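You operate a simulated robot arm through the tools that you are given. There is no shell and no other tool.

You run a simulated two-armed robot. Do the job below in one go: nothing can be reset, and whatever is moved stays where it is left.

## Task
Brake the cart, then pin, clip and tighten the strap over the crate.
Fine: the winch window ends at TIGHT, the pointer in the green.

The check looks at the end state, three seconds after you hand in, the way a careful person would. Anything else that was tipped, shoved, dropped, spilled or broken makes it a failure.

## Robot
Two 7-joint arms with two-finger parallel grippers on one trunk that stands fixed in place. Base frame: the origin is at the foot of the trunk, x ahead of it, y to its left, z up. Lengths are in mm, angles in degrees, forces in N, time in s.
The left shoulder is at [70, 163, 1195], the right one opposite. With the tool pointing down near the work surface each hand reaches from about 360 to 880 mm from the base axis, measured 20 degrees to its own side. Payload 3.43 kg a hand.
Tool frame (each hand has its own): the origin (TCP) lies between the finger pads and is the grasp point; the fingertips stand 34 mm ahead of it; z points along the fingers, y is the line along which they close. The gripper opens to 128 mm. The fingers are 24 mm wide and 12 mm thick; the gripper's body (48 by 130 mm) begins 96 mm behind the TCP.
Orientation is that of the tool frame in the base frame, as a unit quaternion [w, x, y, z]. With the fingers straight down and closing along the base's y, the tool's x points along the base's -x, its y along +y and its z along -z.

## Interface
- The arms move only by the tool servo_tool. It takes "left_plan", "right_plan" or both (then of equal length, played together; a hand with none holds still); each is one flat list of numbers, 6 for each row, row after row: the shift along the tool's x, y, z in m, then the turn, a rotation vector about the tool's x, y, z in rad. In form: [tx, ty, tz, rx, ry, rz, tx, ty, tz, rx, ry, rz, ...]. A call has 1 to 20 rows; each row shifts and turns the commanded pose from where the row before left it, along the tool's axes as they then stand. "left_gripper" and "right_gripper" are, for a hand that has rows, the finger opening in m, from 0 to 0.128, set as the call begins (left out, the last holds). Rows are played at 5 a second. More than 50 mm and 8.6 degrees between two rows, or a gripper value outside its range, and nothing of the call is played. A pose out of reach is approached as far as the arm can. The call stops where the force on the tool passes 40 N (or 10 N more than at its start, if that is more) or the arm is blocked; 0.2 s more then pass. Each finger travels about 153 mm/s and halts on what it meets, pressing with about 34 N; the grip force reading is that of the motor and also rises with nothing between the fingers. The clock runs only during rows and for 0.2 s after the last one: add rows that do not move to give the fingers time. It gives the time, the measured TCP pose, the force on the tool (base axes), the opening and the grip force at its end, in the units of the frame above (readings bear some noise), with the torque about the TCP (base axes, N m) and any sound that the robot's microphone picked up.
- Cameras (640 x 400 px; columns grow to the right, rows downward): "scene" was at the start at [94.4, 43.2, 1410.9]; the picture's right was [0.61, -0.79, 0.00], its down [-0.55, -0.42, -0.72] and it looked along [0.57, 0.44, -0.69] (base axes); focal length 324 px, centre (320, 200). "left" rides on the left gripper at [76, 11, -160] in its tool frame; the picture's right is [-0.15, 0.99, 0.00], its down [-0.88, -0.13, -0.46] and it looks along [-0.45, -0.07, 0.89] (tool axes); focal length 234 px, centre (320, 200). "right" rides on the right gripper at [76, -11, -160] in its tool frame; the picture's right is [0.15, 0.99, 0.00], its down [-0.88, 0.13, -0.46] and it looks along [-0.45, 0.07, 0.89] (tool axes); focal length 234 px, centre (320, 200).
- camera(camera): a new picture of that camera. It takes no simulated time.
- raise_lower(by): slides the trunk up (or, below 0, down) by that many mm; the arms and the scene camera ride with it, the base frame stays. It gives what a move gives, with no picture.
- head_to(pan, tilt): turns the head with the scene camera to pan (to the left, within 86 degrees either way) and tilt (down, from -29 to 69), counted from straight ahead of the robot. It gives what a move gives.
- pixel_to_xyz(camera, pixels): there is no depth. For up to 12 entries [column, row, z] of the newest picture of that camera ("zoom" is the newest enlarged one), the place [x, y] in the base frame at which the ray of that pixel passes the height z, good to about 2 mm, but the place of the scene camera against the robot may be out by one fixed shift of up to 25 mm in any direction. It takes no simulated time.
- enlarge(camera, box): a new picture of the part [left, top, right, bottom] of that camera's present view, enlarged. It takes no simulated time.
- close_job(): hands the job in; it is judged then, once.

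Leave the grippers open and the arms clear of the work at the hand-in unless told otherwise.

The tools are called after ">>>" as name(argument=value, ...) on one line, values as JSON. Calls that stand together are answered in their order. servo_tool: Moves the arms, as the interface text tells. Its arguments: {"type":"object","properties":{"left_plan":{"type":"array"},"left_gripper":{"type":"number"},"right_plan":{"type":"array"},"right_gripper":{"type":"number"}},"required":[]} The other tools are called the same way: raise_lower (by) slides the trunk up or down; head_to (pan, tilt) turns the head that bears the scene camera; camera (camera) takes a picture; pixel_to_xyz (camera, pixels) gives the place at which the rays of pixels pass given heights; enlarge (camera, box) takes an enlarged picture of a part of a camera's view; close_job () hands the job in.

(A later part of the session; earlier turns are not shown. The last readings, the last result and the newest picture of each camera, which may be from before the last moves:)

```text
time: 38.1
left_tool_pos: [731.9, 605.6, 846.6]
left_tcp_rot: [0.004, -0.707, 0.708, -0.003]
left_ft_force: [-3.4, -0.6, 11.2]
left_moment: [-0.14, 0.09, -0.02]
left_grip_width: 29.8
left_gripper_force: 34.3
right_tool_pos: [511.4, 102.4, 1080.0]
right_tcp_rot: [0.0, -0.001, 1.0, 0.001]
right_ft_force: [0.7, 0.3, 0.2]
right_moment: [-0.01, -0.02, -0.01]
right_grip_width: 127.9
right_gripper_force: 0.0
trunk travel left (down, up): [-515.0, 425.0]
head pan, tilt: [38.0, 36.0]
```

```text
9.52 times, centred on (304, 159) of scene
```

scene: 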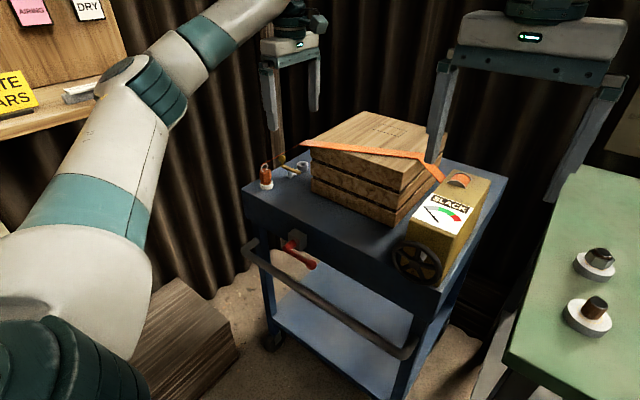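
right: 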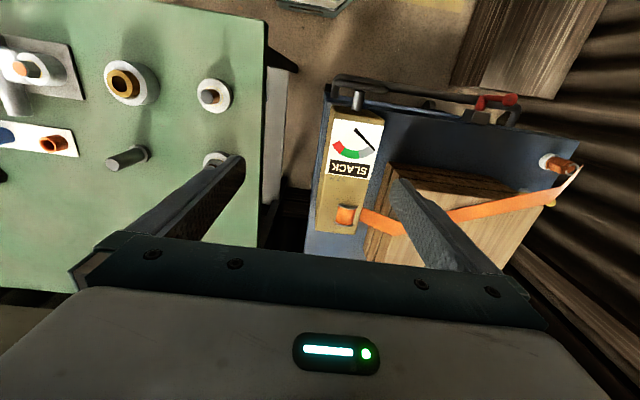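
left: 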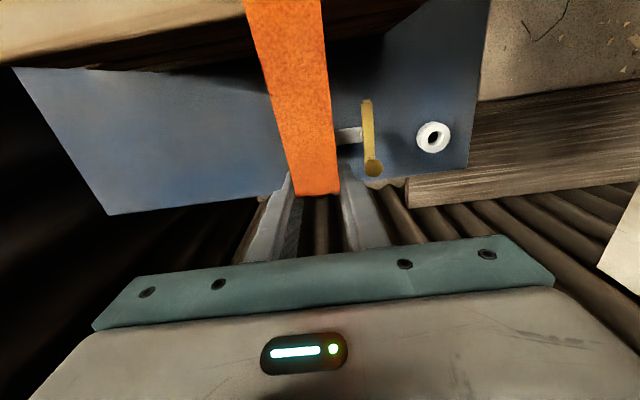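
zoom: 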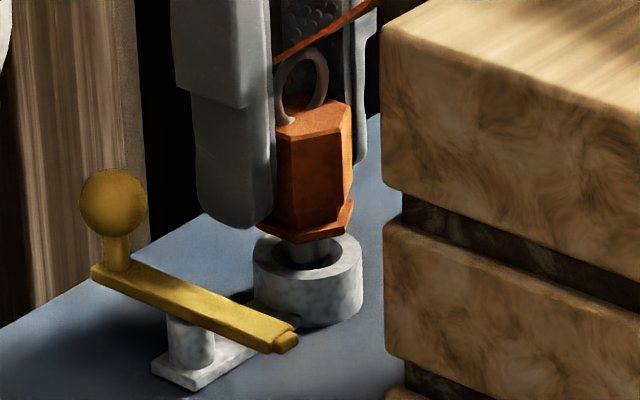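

The shank touched the chamfer: 11 N up with −3.4 N in x, so the pin should shift slightly toward −x. I'll nudge −1.2 mm in x (and +0.5 mm in y) and continue down gently.

>>> servo_tool(left_plan=[-0.0005, 0.0012, 0, 0, 0, 0, 0, 0, 0.002, 0, 0, 0])

>>> enlarge(camera="scene", box=[286, 138, 322, 180])

```text
time: 38.7
left_tool_pos: [730.6, 604.2, 844.6]
left_tcp_rot: [0.005, -0.706, 0.708, -0.004]
left_ft_force: [-4.1, -4.8, 16.6]
left_moment: [-0.37, 0.12, -0.03]
left_grip_width: 29.5
left_gripper_force: 33.8
right_tool_pos: [509.8, 100.5, 1081.4]
right_tcp_rot: [0.001, 0.0, 1.0, 0.001]
right_ft_force: [-0.4, -1.0, 0.2]
right_moment: [0.02, 0.0, 0.02]
right_grip_width: 127.9
right_gripper_force: 0.2
trunk travel left (down, up): [-515.0, 425.0]
head pan, tilt: [38.0, 36.0]
```

```text
9.52 times, centred on (304, 159) of scene
```

zoom: 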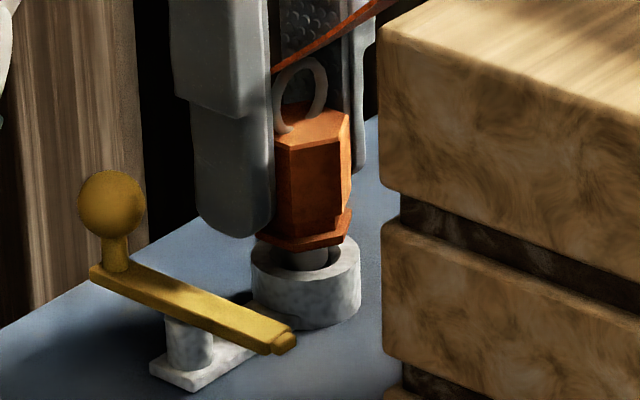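

Now the reaction is (−4, −5) N: the pin needs to go toward −x and −y. I'll shift (−1.2, −1.2) mm at this height and read again.

>>> servo_tool(left_plan=[0.0012, 0.0012, -0.001, 0, 0, 0, 0, 0, 0.001, 0, 0, 0, 0, 0, 0.001, 0, 0, 0])

>>> enlarge(camera="scene", box=[286, 138, 322, 180])

```text
time: 39.5
left_tool_pos: [731.1, 604.2, 839.6]
left_tcp_rot: [-0.002, 0.707, -0.707, 0.002]
left_ft_force: [-4.2, -7.6, -3.1]
left_moment: [-0.37, 0.15, -0.03]
left_grip_width: 29.6
left_gripper_force: 33.9
right_tool_pos: [511.7, 102.4, 1079.1]
right_tcp_rot: [0.001, 0.0, 1.0, 0.0]
right_ft_force: [-0.8, -0.4, -0.4]
right_moment: [-0.01, 0.0, 0.02]
right_grip_width: 127.7
right_gripper_force: 0.0
trunk travel left (down, up): [-515.0, 425.0]
head pan, tilt: [38.0, 36.0]
```

```text
9.52 times, centred on (304, 159) of scene
```

zoom: 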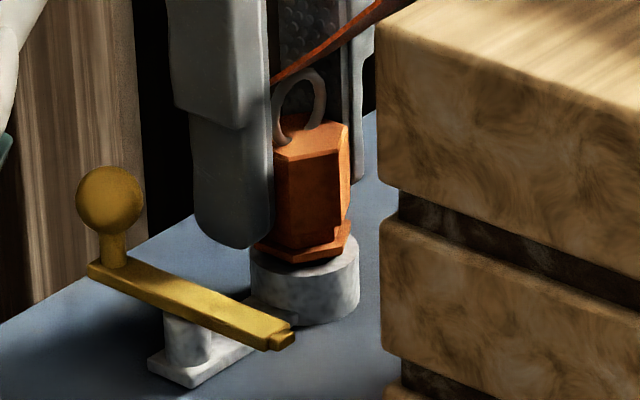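

The shank slipped into the hole (z 839.6, vertical force gone), with a lateral load of (−4, −8) N. I'll relieve it by shifting −y 1.2 and −x 0.7 mm, then press down the rest until the flange seats.

>>> servo_tool(left_plan=[0.0012, 0.0007, 0.001, 0, 0, 0, 0, 0, 0.002, 0, 0, 0, 0, 0, 0.002, 0, 0, 0])

>>> enlarge(camera="scene", box=[286, 138, 322, 180])

```text
time: 40.3
left_tool_pos: [730.4, 603.9, 838.9]
left_tcp_rot: [-0.004, 0.707, -0.707, 0.002]
left_ft_force: [-3.5, -7.4, 11.0]
left_moment: [-0.37, 0.68, 0.03]
left_grip_width: 29.8
left_gripper_force: 33.8
right_tool_pos: [511.5, 101.2, 1079.7]
right_tcp_rot: [0.0, 0.0, 1.0, 0.001]
right_ft_force: [-0.1, 0.5, 0.3]
right_moment: [0.03, -0.01, -0.02]
right_grip_width: 128.0
right_gripper_force: 0.0
trunk travel left (down, up): [-515.0, 425.0]
head pan, tilt: [38.0, 36.0]
```

```text
9.52 times, centred on (304, 159) of scene
```

zoom: 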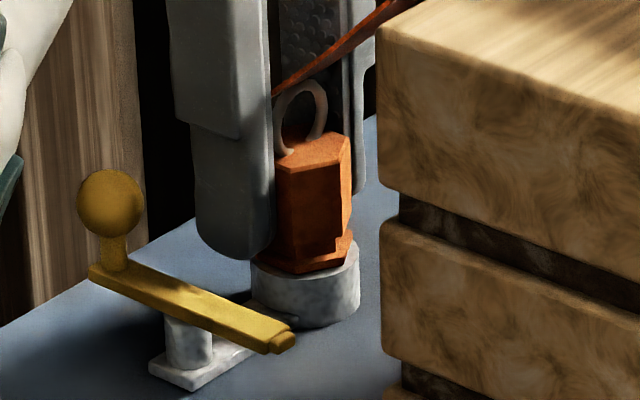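

z stopped at 838.9 with 11 N: either seated or jammed. I'll look at the joint very closely.

>>> enlarge(camera="scene", box=[294, 148, 316, 174])

>>> camera(camera="left")

```text
15.38 times, centred on (305, 161) of scene
```

zoom: 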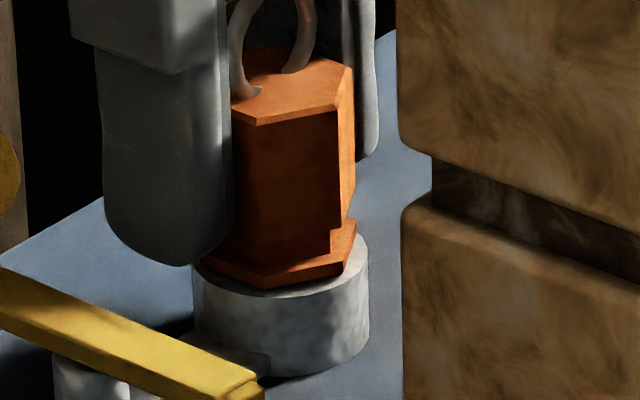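

```text
taken
```

left: 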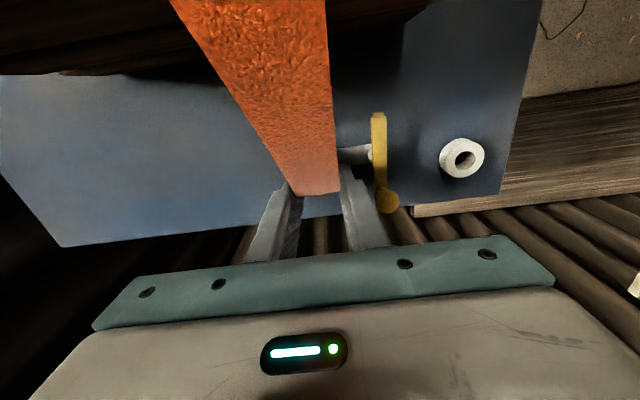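

The flange rests flat on the ring: the pin is seated (this socket is about 5 mm taller than the parking seat). I'll relax the residual load, then open to 56 mm.

>>> servo_tool(left_plan=[0.0026, 0.0012, -0.0035, 0, 0, 0, 0, 0, 0, 0, 0, 0])

>>> servo_tool(left_plan=[0, 0, 0, 0, 0, 0, 0, 0, 0, 0, 0, 0], left_gripper=0.056)

>>> enlarge(camera="scene", box=[286, 138, 322, 180])

>>> enlarge(camera="left", box=[220, 100, 420, 230])

```text
time: 40.9
left_tool_pos: [730.0, 604.3, 837.6]
left_tcp_rot: [-0.003, 0.707, -0.707, 0.002]
left_ft_force: [8.5, 5.0, 4.4]
left_moment: [0.22, 0.24, 0.04]
left_grip_width: 29.7
left_gripper_force: 34.0
right_tool_pos: [512.9, 102.3, 1079.2]
right_tcp_rot: [0.0, 0.0, 1.0, -0.001]
right_ft_force: [-0.2, 0.1, 0.6]
right_moment: [0.0, 0.02, 0.0]
right_grip_width: 127.9
right_gripper_force: 0.1
trunk travel left (down, up): [-515.0, 425.0]
head pan, tilt: [38.0, 36.0]
```

```text
time: 41.5
left_tool_pos: [729.2, 602.5, 838.9]
left_tcp_rot: [0.003, -0.707, 0.707, -0.001]
left_ft_force: [-1.0, 0.0, -1.5]
left_moment: [0.03, 0.01, -0.01]
left_grip_width: 56.1
left_gripper_force: 0.0
right_tool_pos: [511.7, 104.2, 1078.9]
right_tcp_rot: [0.0, -0.001, 1.0, 0.0]
right_ft_force: [-0.1, -0.1, 0.1]
right_moment: [-0.02, 0.02, 0.05]
right_grip_width: 128.2
right_gripper_force: 0.2
trunk travel left (down, up): [-515.0, 425.0]
head pan, tilt: [38.0, 36.0]
```

```text
9.52 times, centred on (304, 159) of scene
```

zoom: 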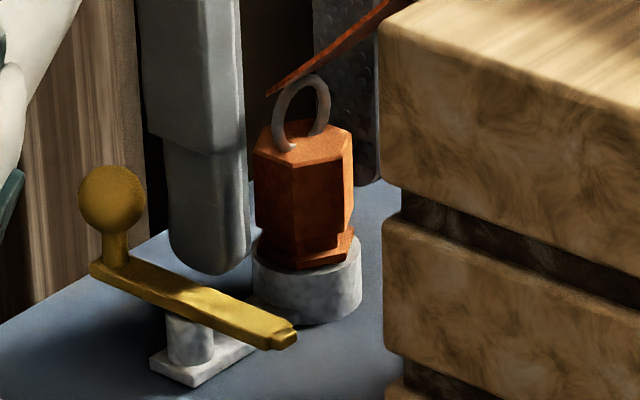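

```text
3.08 times, centred on (320, 165) of left
```

zoom: 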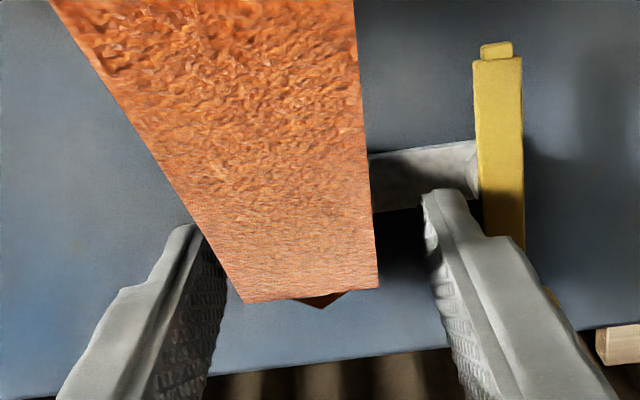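

Released cleanly; the pin stands upright. I'll zoom to verify the flange is fully down on the ring.

>>> enlarge(camera="scene", box=[296, 154, 314, 176])

```text
16.00 times, centred on (305, 165) of scene
```

zoom: 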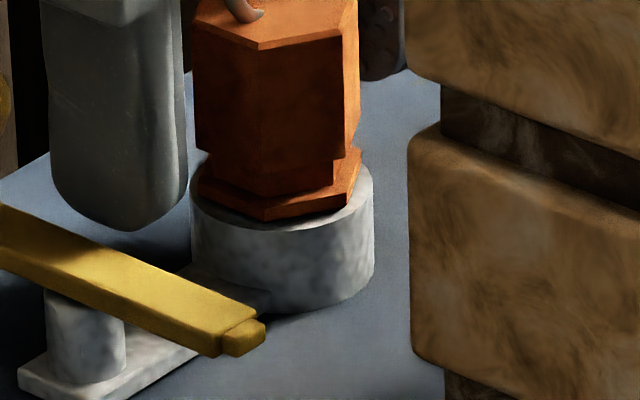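

The flange sits on the ring without a visible gap. I'll raise the left hand straight up 60 mm and check that strap and pin stay put.

>>> servo_tool(left_plan=[0, 0, -0.015, 0, 0, 0, 0, 0, -0.015, 0, 0, 0, 0, 0, -0.03, 0, 0, 0, 0, 0, -0.02, 0, 0, 0])

>>> camera(camera="left")

>>> enlarge(camera="scene", box=[270, 110, 350, 190])

```text
time: 42.5
left_tool_pos: [728.0, 601.5, 919.4]
left_tcp_rot: [0.002, -0.707, 0.707, -0.002]
left_ft_force: [-1.2, -0.3, 0.2]
left_moment: [0.01, -0.03, 0.0]
left_grip_width: 55.9
left_gripper_force: 0.0
right_tool_pos: [511.8, 102.2, 1078.6]
right_tcp_rot: [0.001, -0.001, 1.0, 0.001]
right_ft_force: [0.2, 0.2, -0.3]
right_moment: [0.01, 0.04, 0.0]
right_grip_width: 128.1
right_gripper_force: 0.0
trunk travel left (down, up): [-515.0, 425.0]
head pan, tilt: [38.0, 36.0]
```

```text
taken
```

left: 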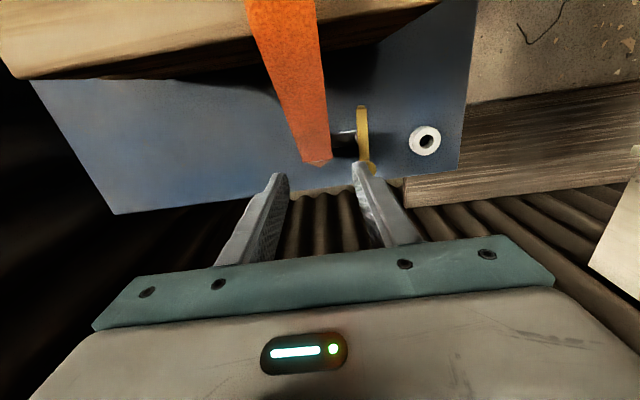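

```text
5.00 times, centred on (310, 150) of scene
```

zoom: 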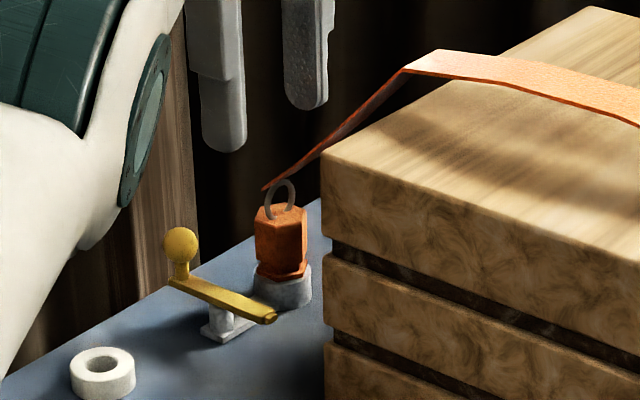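

The pin stays seated. Next I move above the clip's knob, about (676.5, 626), at z≈919 with a 44 mm opening, and check with the camera.

>>> servo_tool(left_plan=[-0.0122, 0.0257, 0, 0, 0, 0, -0.0122, 0.0257, 0, 0, 0, 0, 0, 0, 0.03, 0, 0, 0, 0, 0, 0, 0, 0, 0], left_gripper=0.044)

>>> camera(camera="left")

>>> enlarge(camera="left", box=[250, 110, 390, 215])

>>> enlarge(camera="scene", box=[260, 110, 340, 190])

```text
time: 43.5
left_tool_pos: [676.4, 625.9, 889.8]
left_tcp_rot: [0.003, -0.707, 0.707, -0.001]
left_ft_force: [-0.1, -0.1, 0.1]
left_moment: [0.03, -0.02, -0.01]
left_grip_width: 44.1
left_gripper_force: 0.1
right_tool_pos: [511.7, 103.2, 1079.9]
right_tcp_rot: [0.0, 0.0, 1.0, 0.0]
right_ft_force: [0.3, -0.3, -0.3]
right_moment: [0.02, -0.03, -0.03]
right_grip_width: 127.9
right_gripper_force: 0.1
trunk travel left (down, up): [-515.0, 425.0]
head pan, tilt: [38.0, 36.0]
```

```text
taken
```

left: 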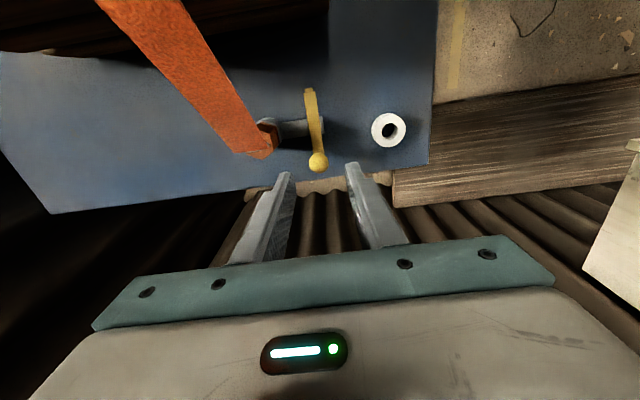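

```text
3.81 times, centred on (320, 162) of left
```

zoom: 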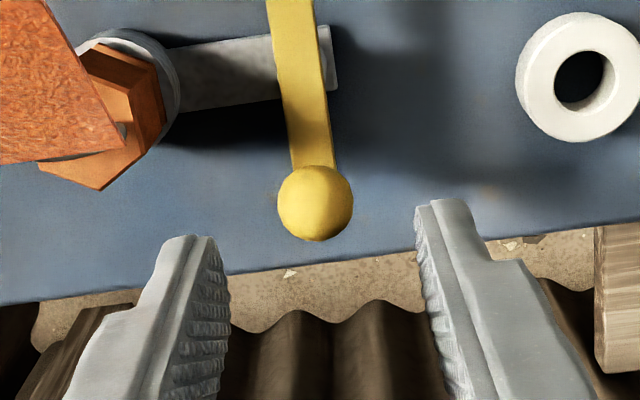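

```text
5.00 times, centred on (300, 150) of scene
```

zoom: 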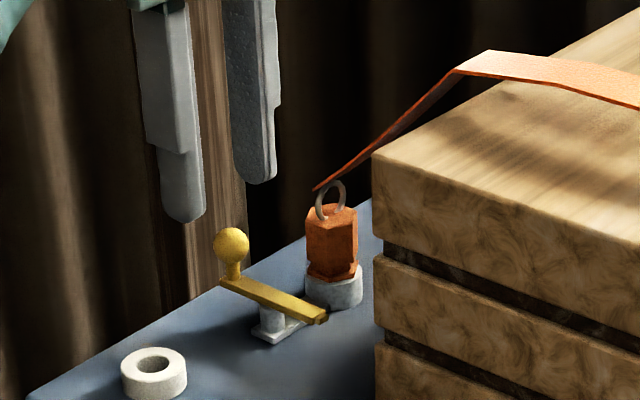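

I'll convert the knob centre (319,162.8), pin hex and bracket points from this view.

>>> pixel_to_xyz(camera="left", pixels=[[318.95, 162.8, 812], [318.95, 162.8, 820], [318.95, 162.8, 826], [389.0, 131.0, 788], [310, 90, 805], [279, 133, 795]])

>>> enlarge(camera="left", box=[250, 80, 350, 180])

```text
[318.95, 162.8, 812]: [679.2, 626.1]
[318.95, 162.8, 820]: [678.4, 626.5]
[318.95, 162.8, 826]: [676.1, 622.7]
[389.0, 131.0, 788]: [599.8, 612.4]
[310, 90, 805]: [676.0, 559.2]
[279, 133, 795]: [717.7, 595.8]
```

```text
4.00 times, centred on (300, 130) of left
```

zoom: 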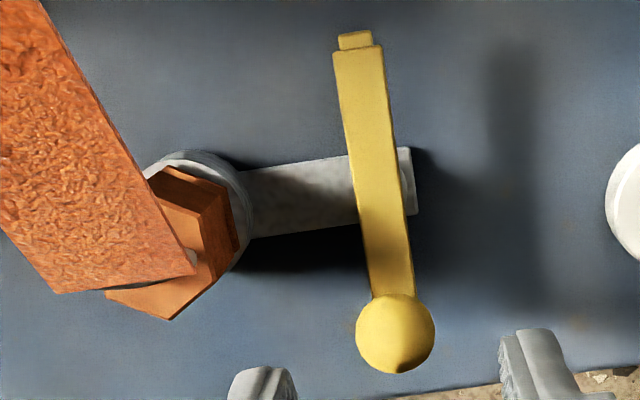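

The knob is at about (677.5, 625.5, 820), right under the hand. I lower to z≈843 (tips ~809, above the clip bar) and close on the ball.

>>> servo_tool(left_plan=[0, -0.001, 0.016, 0, 0, 0, 0, 0, 0.016, 0, 0, 0, 0, 0, 0.014, 0, 0, 0, 0, 0, 0, 0, 0, 0])

>>> enlarge(camera="scene", box=[265, 130, 325, 185])

>>> enlarge(camera="left", box=[230, 80, 410, 220])

```text
time: 44.5
left_tool_pos: [677.9, 627.5, 842.8]
left_tcp_rot: [0.002, -0.707, 0.707, -0.002]
left_ft_force: [-0.2, 0.6, 0.5]
left_moment: [-0.02, -0.01, -0.02]
left_grip_width: 44.1
left_gripper_force: 0.1
right_tool_pos: [512.3, 102.9, 1078.3]
right_tcp_rot: [-0.001, 0.001, 1.0, 0.0]
right_ft_force: [0.1, 1.2, -0.5]
right_moment: [-0.03, -0.02, -0.03]
right_grip_width: 128.1
right_gripper_force: 0.1
trunk travel left (down, up): [-515.0, 425.0]
head pan, tilt: [38.0, 36.0]
```

```text
7.27 times, centred on (295, 158) of scene
```

zoom: 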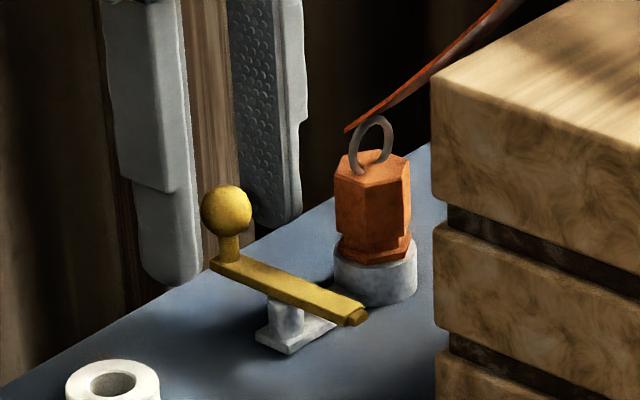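

```text
2.86 times, centred on (320, 150) of left
```

zoom: 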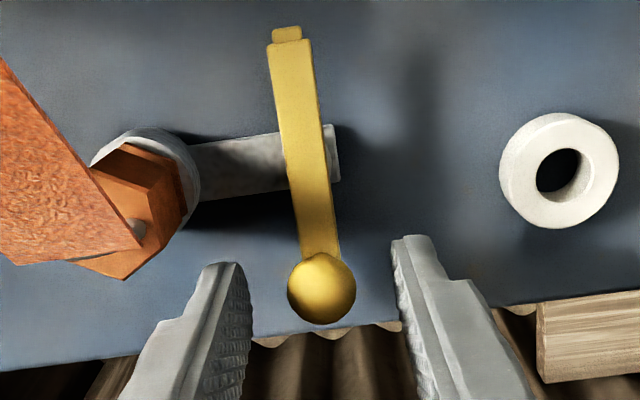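

The fingers straddle the knob. Closing on it.

>>> servo_tool(left_plan=[0, 0, 0, 0, 0, 0, 0, 0, 0, 0, 0, 0], left_gripper=0.0)

>>> enlarge(camera="left", box=[230, 80, 410, 220])

```text
time: 45.1
left_tool_pos: [676.8, 627.7, 841.5]
left_tcp_rot: [-0.002, 0.707, -0.707, 0.002]
left_ft_force: [-8.0, -5.9, -3.3]
left_moment: [-0.35, 0.16, -0.04]
left_grip_width: 19.2
left_gripper_force: 45.4
right_tool_pos: [510.4, 102.9, 1080.4]
right_tcp_rot: [0.0, 0.0, 1.0, -0.001]
right_ft_force: [-0.7, -0.2, 0.3]
right_moment: [0.03, 0.04, -0.01]
right_grip_width: 127.9
right_gripper_force: 0.1
trunk travel left (down, up): [-515.0, 425.0]
head pan, tilt: [38.0, 36.0]
```

```text
2.86 times, centred on (320, 150) of left
```

zoom: 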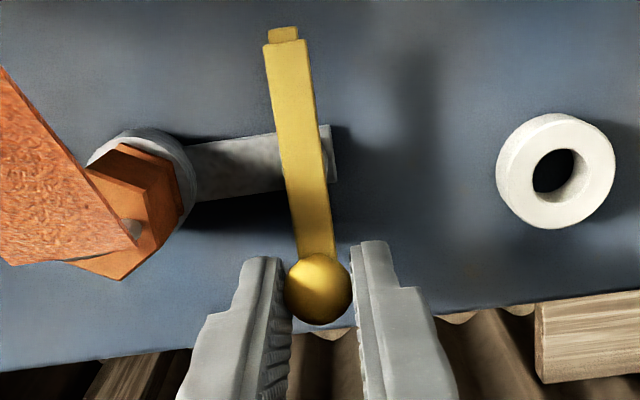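

Ball held at 19.2 mm. I now trace the first 30° of the arc about the pivot (676.5, 596): the knob goes toward −x, so the tongue swings toward the pin.

>>> servo_tool(left_plan=[0.0005, 0.0052, 0, 0, 0, 0, 0.0014, 0.0051, 0, 0, 0, 0, 0.0022, 0.0047, 0, 0, 0, 0])

>>> enlarge(camera="left", box=[230, 80, 410, 220])

```text
time: 45.9
left_tool_pos: [663.8, 623.5, 840.8]
left_tcp_rot: [-0.003, 0.708, -0.706, 0.001]
left_ft_force: [12.1, 7.3, 6.0]
left_moment: [0.07, -0.23, 0.41]
left_grip_width: 19.4
left_gripper_force: 44.8
right_tool_pos: [511.7, 103.1, 1077.6]
right_tcp_rot: [0.0, 0.0, 1.0, 0.0]
right_ft_force: [-0.5, -0.1, 0.2]
right_moment: [-0.04, 0.02, -0.04]
right_grip_width: 127.9
right_gripper_force: 0.0
trunk travel left (down, up): [-515.0, 425.0]
head pan, tilt: [38.0, 36.0]
```

```text
2.86 times, centred on (320, 150) of left
```

zoom: 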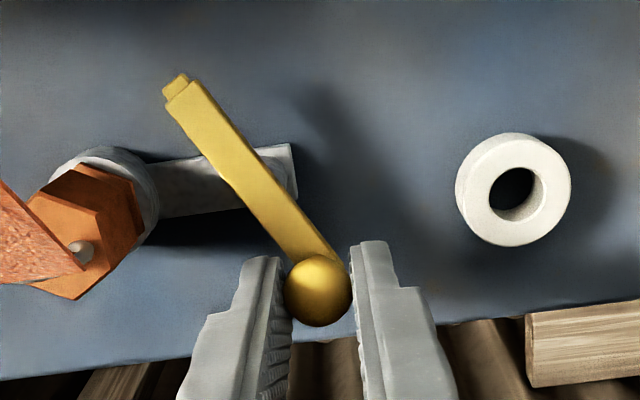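

The clip swings (about 35° now) with ~14 N of tangential friction and no radial load. Continuing the arc.

>>> servo_tool(left_plan=[0.003, 0.0043, 0, 0, 0, 0, 0.0037, 0.0037, 0, 0, 0, 0, 0.0043, 0.003, 0, 0, 0, 0])

>>> enlarge(camera="left", box=[230, 80, 410, 220])

>>> enlarge(camera="scene", box=[265, 130, 325, 185])

```text
time: 46.7
left_tool_pos: [654.3, 610.8, 841.0]
left_tcp_rot: [-0.003, 0.707, -0.707, 0.002]
left_ft_force: [15.8, 8.2, 6.3]
left_moment: [0.28, -0.27, 0.4]
left_grip_width: 19.1
left_gripper_force: 45.4
right_tool_pos: [512.5, 104.1, 1078.6]
right_tcp_rot: [-0.001, 0.0, 1.0, 0.0]
right_ft_force: [0.3, 0.4, -0.5]
right_moment: [0.0, -0.01, 0.0]
right_grip_width: 127.9
right_gripper_force: 0.1
trunk travel left (down, up): [-515.0, 425.0]
head pan, tilt: [38.0, 36.0]
```

```text
2.86 times, centred on (320, 150) of left
```

zoom: 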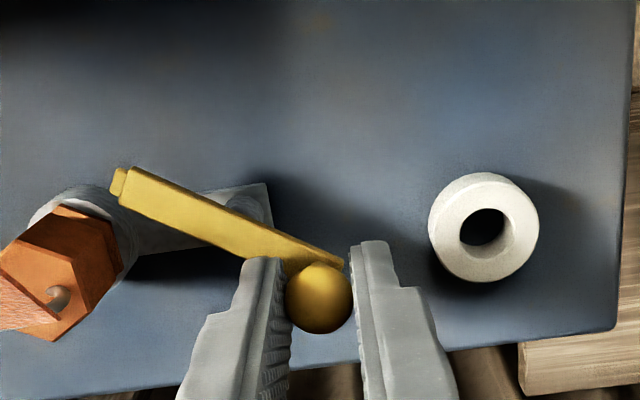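

```text
7.27 times, centred on (295, 158) of scene
```

zoom: 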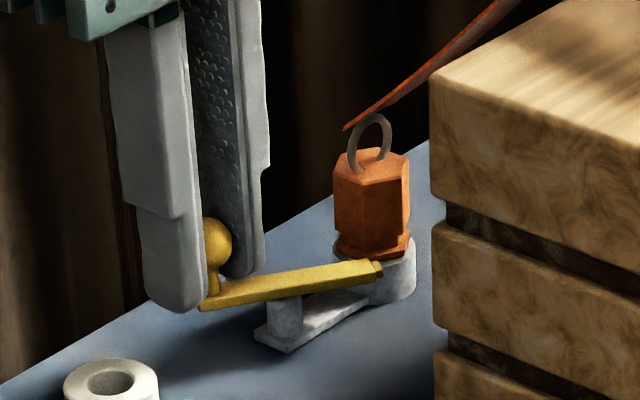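

About 60° so far; the tongue is level with the pin's groove. There's a slight inward radial load, so I tighten the radius a little and continue.

>>> servo_tool(left_plan=[0.0054, 0.0008, 0, 0, 0, 0, 0.0047, 0.0, 0, 0, 0, 0, 0.004, -0.001, 0, 0, 0, 0])

>>> enlarge(camera="left", box=[230, 80, 410, 220])

>>> enlarge(camera="scene", box=[265, 130, 325, 185])

```text
time: 47.5
left_tool_pos: [650.2, 598.5, 840.6]
left_tcp_rot: [-0.001, 0.709, -0.706, 0.0]
left_ft_force: [-6.3, 12.2, 3.2]
left_moment: [0.43, 0.1, 0.31]
left_grip_width: 19.3
left_gripper_force: 44.9
right_tool_pos: [510.8, 103.5, 1079.0]
right_tcp_rot: [0.001, 0.0, 1.0, -0.001]
right_ft_force: [0.6, -1.1, -0.3]
right_moment: [0.01, 0.02, -0.01]
right_grip_width: 127.9
right_gripper_force: 0.0
trunk travel left (down, up): [-515.0, 425.0]
head pan, tilt: [38.0, 36.0]
```

```text
2.86 times, centred on (320, 150) of left
```

zoom: 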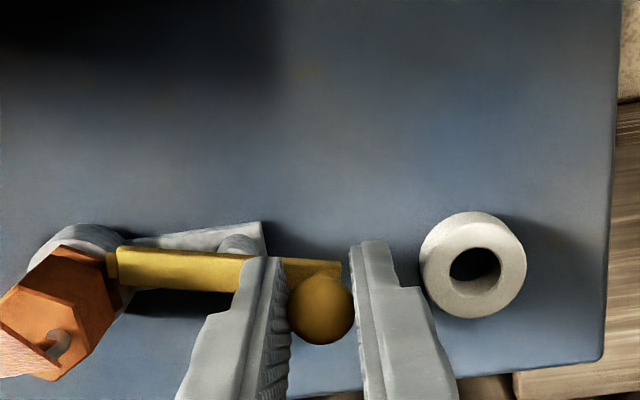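

```text
7.27 times, centred on (295, 158) of scene
```

zoom: 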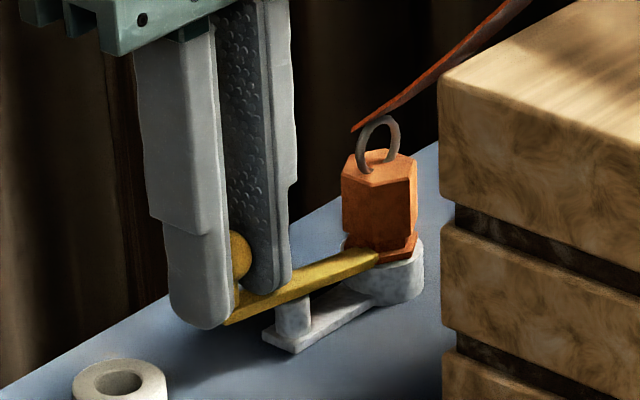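

The tongue now lies along the bracket with its tip at the pin's groove. The scene looks shifted by about a pixel, so I'll check whether the cart moved by comparing fixed landmarks.

>>> camera(camera="scene")

>>> enlarge(camera="scene", box=[255, 240, 335, 300])

>>> enlarge(camera="scene", box=[290, 150, 320, 180])

```text
taken
```

scene: 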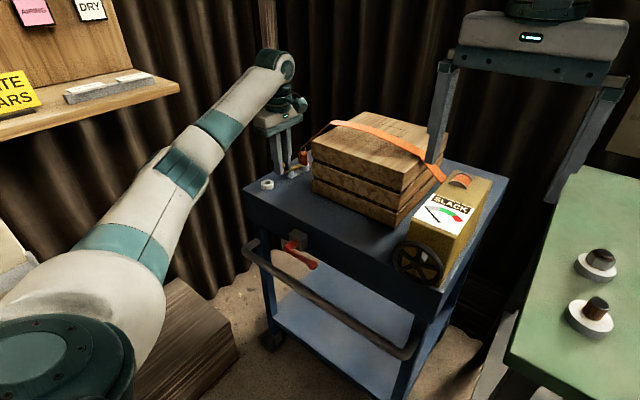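

```text
6.67 times, centred on (295, 270) of scene
```

zoom: 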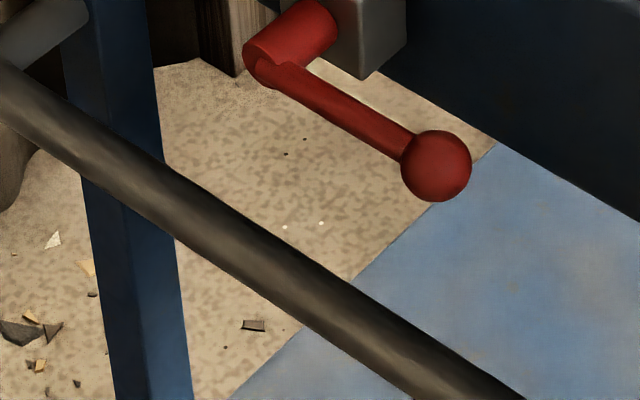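

```text
13.33 times, centred on (305, 165) of scene
```

zoom: 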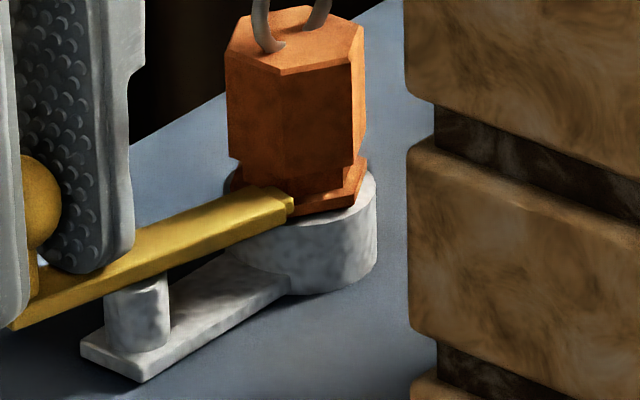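

The table landmarks shifted equally, so it is just the camera; the cart has not moved. The tongue's tip is in the groove but the bar is ~8° short of the bracket line. I'll push on 4–5 mm more.

>>> servo_tool(left_plan=[0.0025, 0.001, 0, 0, 0, 0, 0.0025, 0.0005, 0, 0, 0, 0])

>>> enlarge(camera="left", box=[230, 80, 410, 220])

>>> enlarge(camera="scene", box=[290, 150, 320, 180])

```text
time: 48.1
left_tool_pos: [649.7, 592.9, 841.2]
left_tcp_rot: [0.001, -0.707, 0.707, -0.001]
left_ft_force: [-16.8, 8.1, -4.4]
left_moment: [0.55, 0.37, 0.3]
left_grip_width: 19.4
left_gripper_force: 44.9
right_tool_pos: [509.7, 104.0, 1079.3]
right_tcp_rot: [0.001, 0.0, 1.0, -0.001]
right_ft_force: [1.1, -0.5, 0.8]
right_moment: [-0.01, 0.02, -0.02]
right_grip_width: 127.9
right_gripper_force: 0.1
trunk travel left (down, up): [-515.0, 425.0]
head pan, tilt: [38.0, 36.0]
```

```text
2.86 times, centred on (320, 150) of left
```

zoom: 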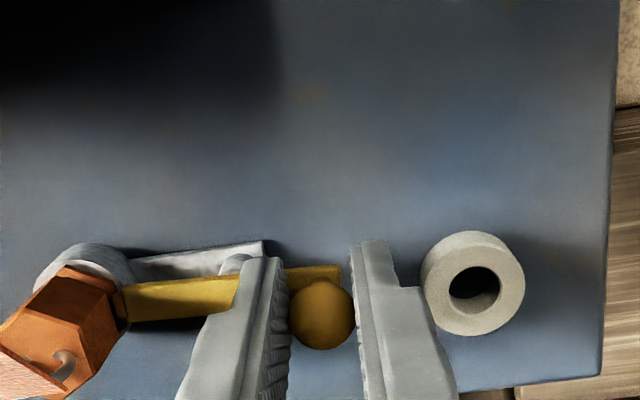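

```text
13.33 times, centred on (305, 165) of scene
```

zoom: 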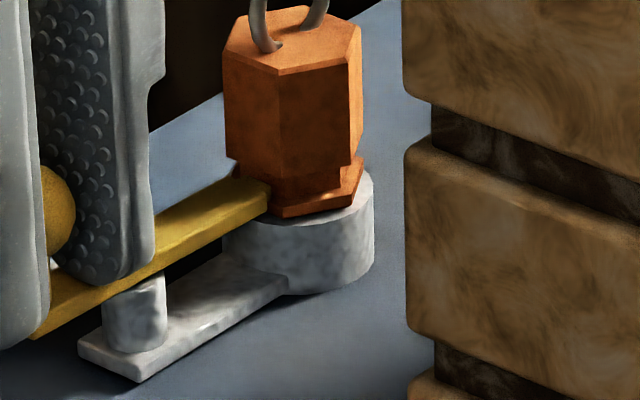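

The bar is now parallel to the bracket with its tip under the hex body, in the groove. I'll test a further 2 mm to see if there is a stop.

>>> servo_tool(left_plan=[0.002, 0.002, 0, 0, 0, 0, 0, 0, 0, 0, 0, 0])

>>> enlarge(camera="left", box=[230, 80, 410, 220])

>>> enlarge(camera="scene", box=[290, 150, 320, 180])

```text
time: 48.7
left_tool_pos: [649.8, 591.2, 842.1]
left_tcp_rot: [0.002, -0.706, 0.708, -0.002]
left_ft_force: [-7.1, 10.8, -3.6]
left_moment: [0.14, 0.03, 0.1]
left_grip_width: 19.4
left_gripper_force: 45.3
right_tool_pos: [511.3, 103.9, 1078.5]
right_tcp_rot: [0.0, -0.001, 1.0, -0.001]
right_ft_force: [-0.5, 0.4, 0.6]
right_moment: [-0.01, 0.0, 0.02]
right_grip_width: 127.8
right_gripper_force: 0.1
trunk travel left (down, up): [-515.0, 425.0]
head pan, tilt: [38.0, 36.0]
```

```text
2.86 times, centred on (320, 150) of left
```

zoom: 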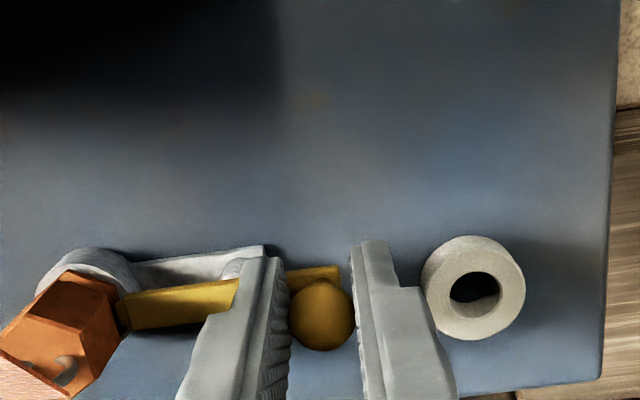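

```text
13.33 times, centred on (305, 165) of scene
```

zoom: 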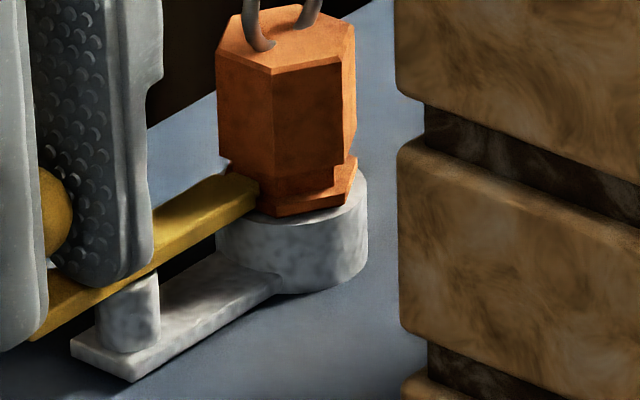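

It keeps turning with friction and is now at or slightly past 90°. I'll ease back a little to unload the hand before letting go.

>>> servo_tool(left_plan=[-0.0035, 0.0015, 0, 0, 0, 0, 0, 0, 0, 0, 0, 0])

>>> enlarge(camera="left", box=[230, 80, 410, 220])

>>> enlarge(camera="scene", box=[290, 150, 320, 180])

```text
time: 49.3
left_tool_pos: [648.4, 590.3, 840.7]
left_tcp_rot: [0.002, -0.706, 0.709, -0.003]
left_ft_force: [-1.9, -9.5, -9.6]
left_moment: [0.27, -0.09, -0.23]
left_grip_width: 19.2
left_gripper_force: 44.9
right_tool_pos: [513.9, 101.8, 1078.7]
right_tcp_rot: [0.0, 0.0, 1.0, 0.0]
right_ft_force: [-0.1, -0.8, -0.6]
right_moment: [0.0, 0.07, 0.01]
right_grip_width: 128.0
right_gripper_force: 0.1
trunk travel left (down, up): [-515.0, 425.0]
head pan, tilt: [38.0, 36.0]
```

```text
2.86 times, centred on (320, 150) of left
```

zoom: 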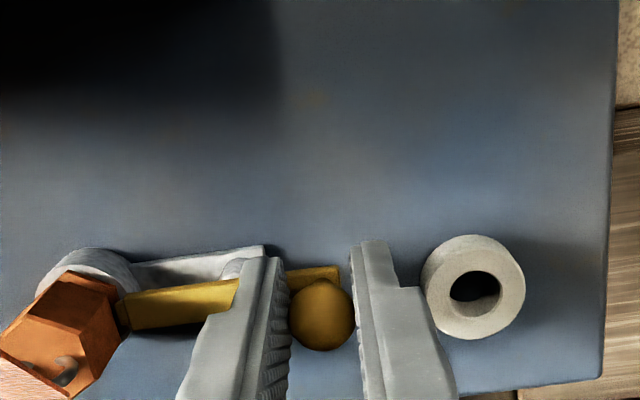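

```text
13.33 times, centred on (305, 165) of scene
```

zoom: 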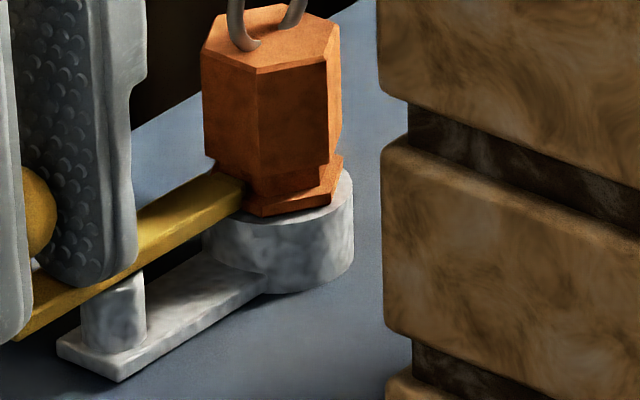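

I'll check the fixed landmarks (table bolts) against the cart to tell camera wobble from cart motion.

>>> enlarge(camera="scene", box=[560, 240, 630, 340])

>>> camera(camera="scene")

```text
4.00 times, centred on (595, 290) of scene
```

zoom: 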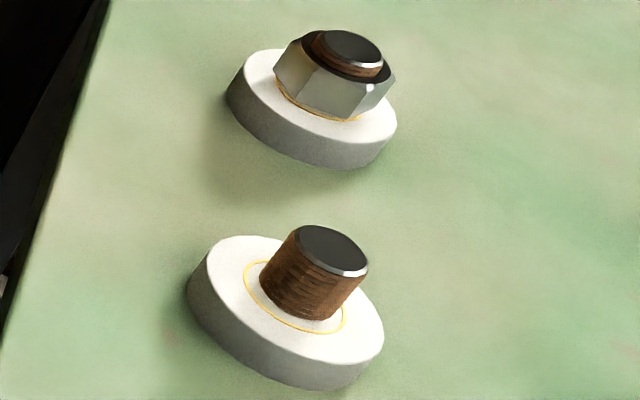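

```text
taken
```

scene: 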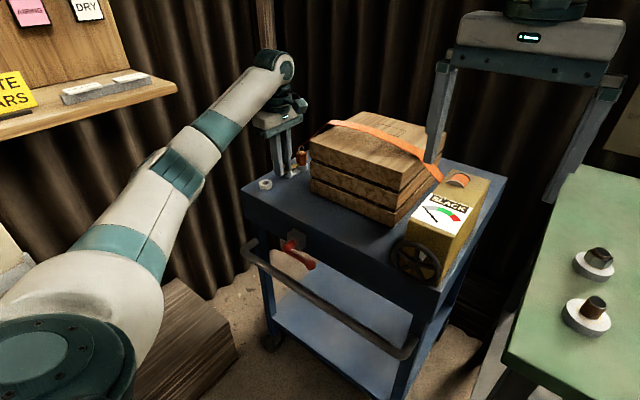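

Bolts and cart shift together, so it is camera wobble only; the cart is still. I'll neutralise the remaining load and open the fingers.

>>> servo_tool(left_plan=[0.0016, 0, 0.001, 0, 0, 0, 0, 0, 0, 0, 0, 0])

>>> servo_tool(left_plan=[0, 0, 0, 0, 0, 0, 0, 0, 0, 0, 0, 0], left_gripper=0.044)

>>> servo_tool(left_plan=[0, 0, -0.02, 0, 0, 0, 0, 0, -0.03, 0, 0, 0, 0, 0, -0.03, 0, 0, 0, 0, 0, 0, 0, 0, 0])

>>> enlarge(camera="left", box=[200, 80, 420, 230])

>>> enlarge(camera="scene", box=[275, 140, 325, 185])

```text
time: 49.9
left_tool_pos: [649.3, 591.6, 841.0]
left_tcp_rot: [-0.003, 0.707, -0.707, 0.004]
left_ft_force: [6.4, -8.4, -3.7]
left_moment: [-1.26, -0.21, -0.2]
left_grip_width: 19.2
left_gripper_force: 45.2
right_tool_pos: [513.3, 102.4, 1078.2]
right_tcp_rot: [0.0, 0.0, 1.0, 0.0]
right_ft_force: [-0.8, 0.3, 0.0]
right_moment: [0.01, -0.02, 0.02]
right_grip_width: 128.1
right_gripper_force: 0.1
trunk travel left (down, up): [-515.0, 425.0]
head pan, tilt: [38.0, 36.0]
```

```text
time: 50.5
left_tool_pos: [647.7, 592.5, 841.7]
left_tcp_rot: [-0.003, 0.708, -0.706, 0.002]
left_ft_force: [0.6, 0.4, -0.6]
left_moment: [-0.01, -0.01, 0.0]
left_grip_width: 44.1
left_gripper_force: 0.0
right_tool_pos: [512.5, 103.2, 1078.4]
right_tcp_rot: [-0.001, 0.0, 1.0, 0.0]
right_ft_force: [0.5, 1.1, 0.0]
right_moment: [-0.02, -0.01, -0.01]
right_grip_width: 127.9
right_gripper_force: 0.0
trunk travel left (down, up): [-515.0, 425.0]
head pan, tilt: [38.0, 36.0]
```

```text
time: 51.5
left_tool_pos: [647.4, 593.1, 921.3]
left_tcp_rot: [-0.002, 0.708, -0.707, 0.002]
left_ft_force: [0.8, -0.1, 0.0]
left_moment: [0.0, -0.01, 0.02]
left_grip_width: 44.1
left_gripper_force: 0.2
right_tool_pos: [512.8, 103.2, 1078.6]
right_tcp_rot: [0.0, 0.0, 1.0, 0.0]
right_ft_force: [-0.5, -0.3, -0.3]
right_moment: [-0.02, 0.02, 0.01]
right_grip_width: 127.9
right_gripper_force: 0.0
trunk travel left (down, up): [-515.0, 425.0]
head pan, tilt: [38.0, 36.0]
```

```text
2.67 times, centred on (310, 155) of left
```

zoom: 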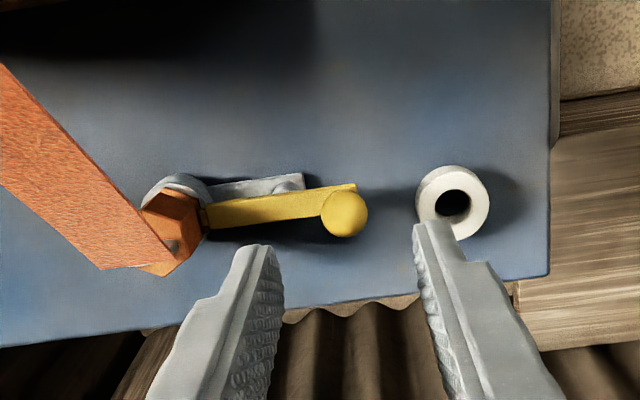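

```text
8.89 times, centred on (300, 162) of scene
```

zoom: 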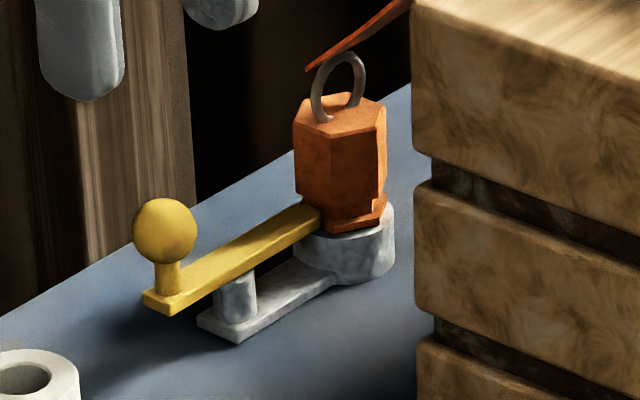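

The clip is closed: its tongue sits in the pin's groove, in line with the bracket. Now the winch. I'll look at the handwheel with the scene and right cameras.

>>> camera(camera="right")

>>> enlarge(camera="scene", box=[380, 165, 500, 300])

>>> enlarge(camera="right", box=[260, 60, 420, 230])

```text
taken
```

right: 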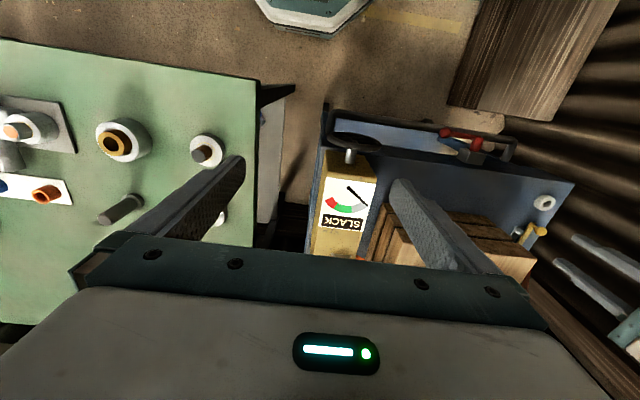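

```text
2.96 times, centred on (440, 232) of scene
```

zoom: 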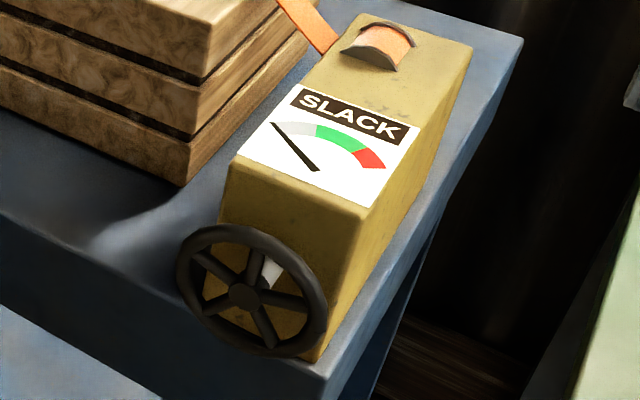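

```text
2.35 times, centred on (340, 145) of right
```

zoom: 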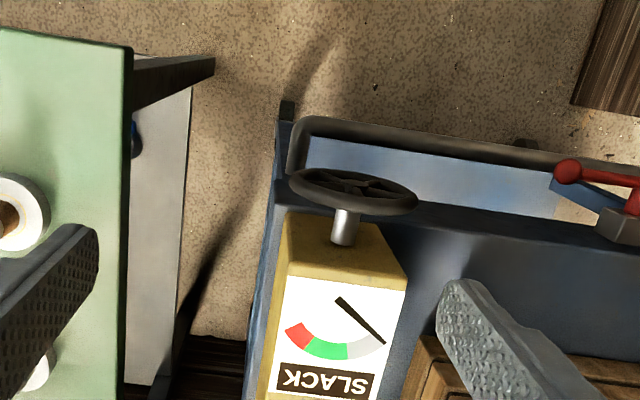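

I'll triangulate the wheel hub: right camera (354.5,140.7) and scene (414,264.8), plus rim points.

>>> pixel_to_xyz(camera="right", pixels=[[354.5, 140.7, 800], [354.5, 140.7, 820], [354.5, 140.7, 840], [354.5, 140.7, 860], [327.5, 139, 840], [381.5, 145, 840], [355, 150, 840]])

>>> pixel_to_xyz(camera="scene", pixels=[[414, 264.8, 800], [414, 264.8, 820], [414, 264.8, 840], [414, 264.8, 860]])

```text
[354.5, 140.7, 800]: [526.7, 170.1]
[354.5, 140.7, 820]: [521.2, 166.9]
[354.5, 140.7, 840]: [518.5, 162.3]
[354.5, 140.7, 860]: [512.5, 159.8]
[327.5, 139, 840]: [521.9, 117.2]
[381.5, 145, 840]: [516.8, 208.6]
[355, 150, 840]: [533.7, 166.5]
```

```text
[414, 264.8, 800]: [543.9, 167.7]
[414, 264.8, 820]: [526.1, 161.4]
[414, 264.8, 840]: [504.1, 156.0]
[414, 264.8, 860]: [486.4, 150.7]
```

The hub is near (517, 162, 844) with the wheel's outer radius about 45 mm. I'll check the green table's edge and height for clearance before bringing the right hand in horizontally.

>>> pixel_to_xyz(camera="right", pixels=[[258, 78, 700], [258, 78, 750], [258, 78, 800], [205, 150, 760], [324, 104, 774], [324, 104, 600]])

>>> pixel_to_xyz(camera="scene", pixels=[[506, 354, 700], [506, 354, 750], [506, 354, 800], [562, 168, 750]])

```text
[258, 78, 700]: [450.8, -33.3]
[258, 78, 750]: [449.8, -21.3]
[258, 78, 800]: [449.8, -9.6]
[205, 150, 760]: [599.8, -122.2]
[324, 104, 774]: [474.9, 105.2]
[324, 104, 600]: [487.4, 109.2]
```

```text
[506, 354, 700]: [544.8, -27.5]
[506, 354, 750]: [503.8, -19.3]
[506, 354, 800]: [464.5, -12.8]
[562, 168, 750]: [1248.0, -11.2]
```

The table corner is near (450, 0), clear of the planned path. I'll bring the right hand to about (490, 162, 1000) and tilt it 90° so the fingers point forward (+x), closing along y.

>>> servo_tool(right_plan=[0.011, 0.0295, 0.039, 0, 0, 0, 0.011, 0.0295, 0.039, 0, 0, 0, 0, 0, 0, 0, -0.1309, 0, 0, 0, 0, 0, -0.1309, 0, 0, 0, 0, 0, -0.1309, 0, 0, 0, 0, 0, -0.1309, 0, 0, 0, 0, 0, -0.1309, 0, 0, 0, 0, 0, -0.1309, 0, 0, 0, 0, 0, 0, 0], right_gripper=0.115)

>>> camera(camera="right")

>>> camera(camera="scene")

```text
refused: row 1 steps farther than a row can; nothing moved
```

```text
taken
```

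right: 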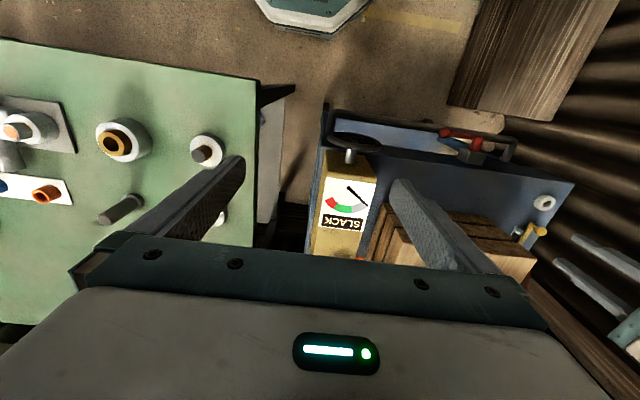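

```text
taken
```

scene: 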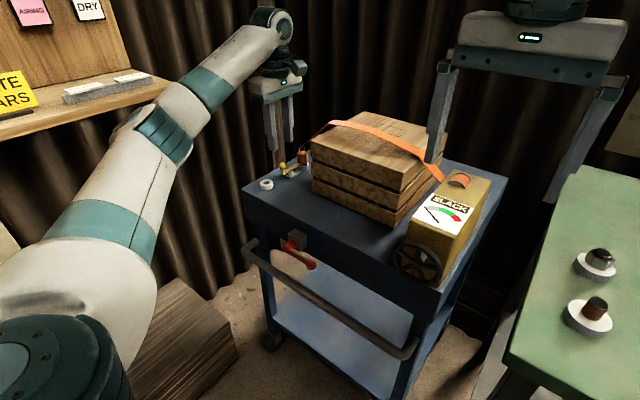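

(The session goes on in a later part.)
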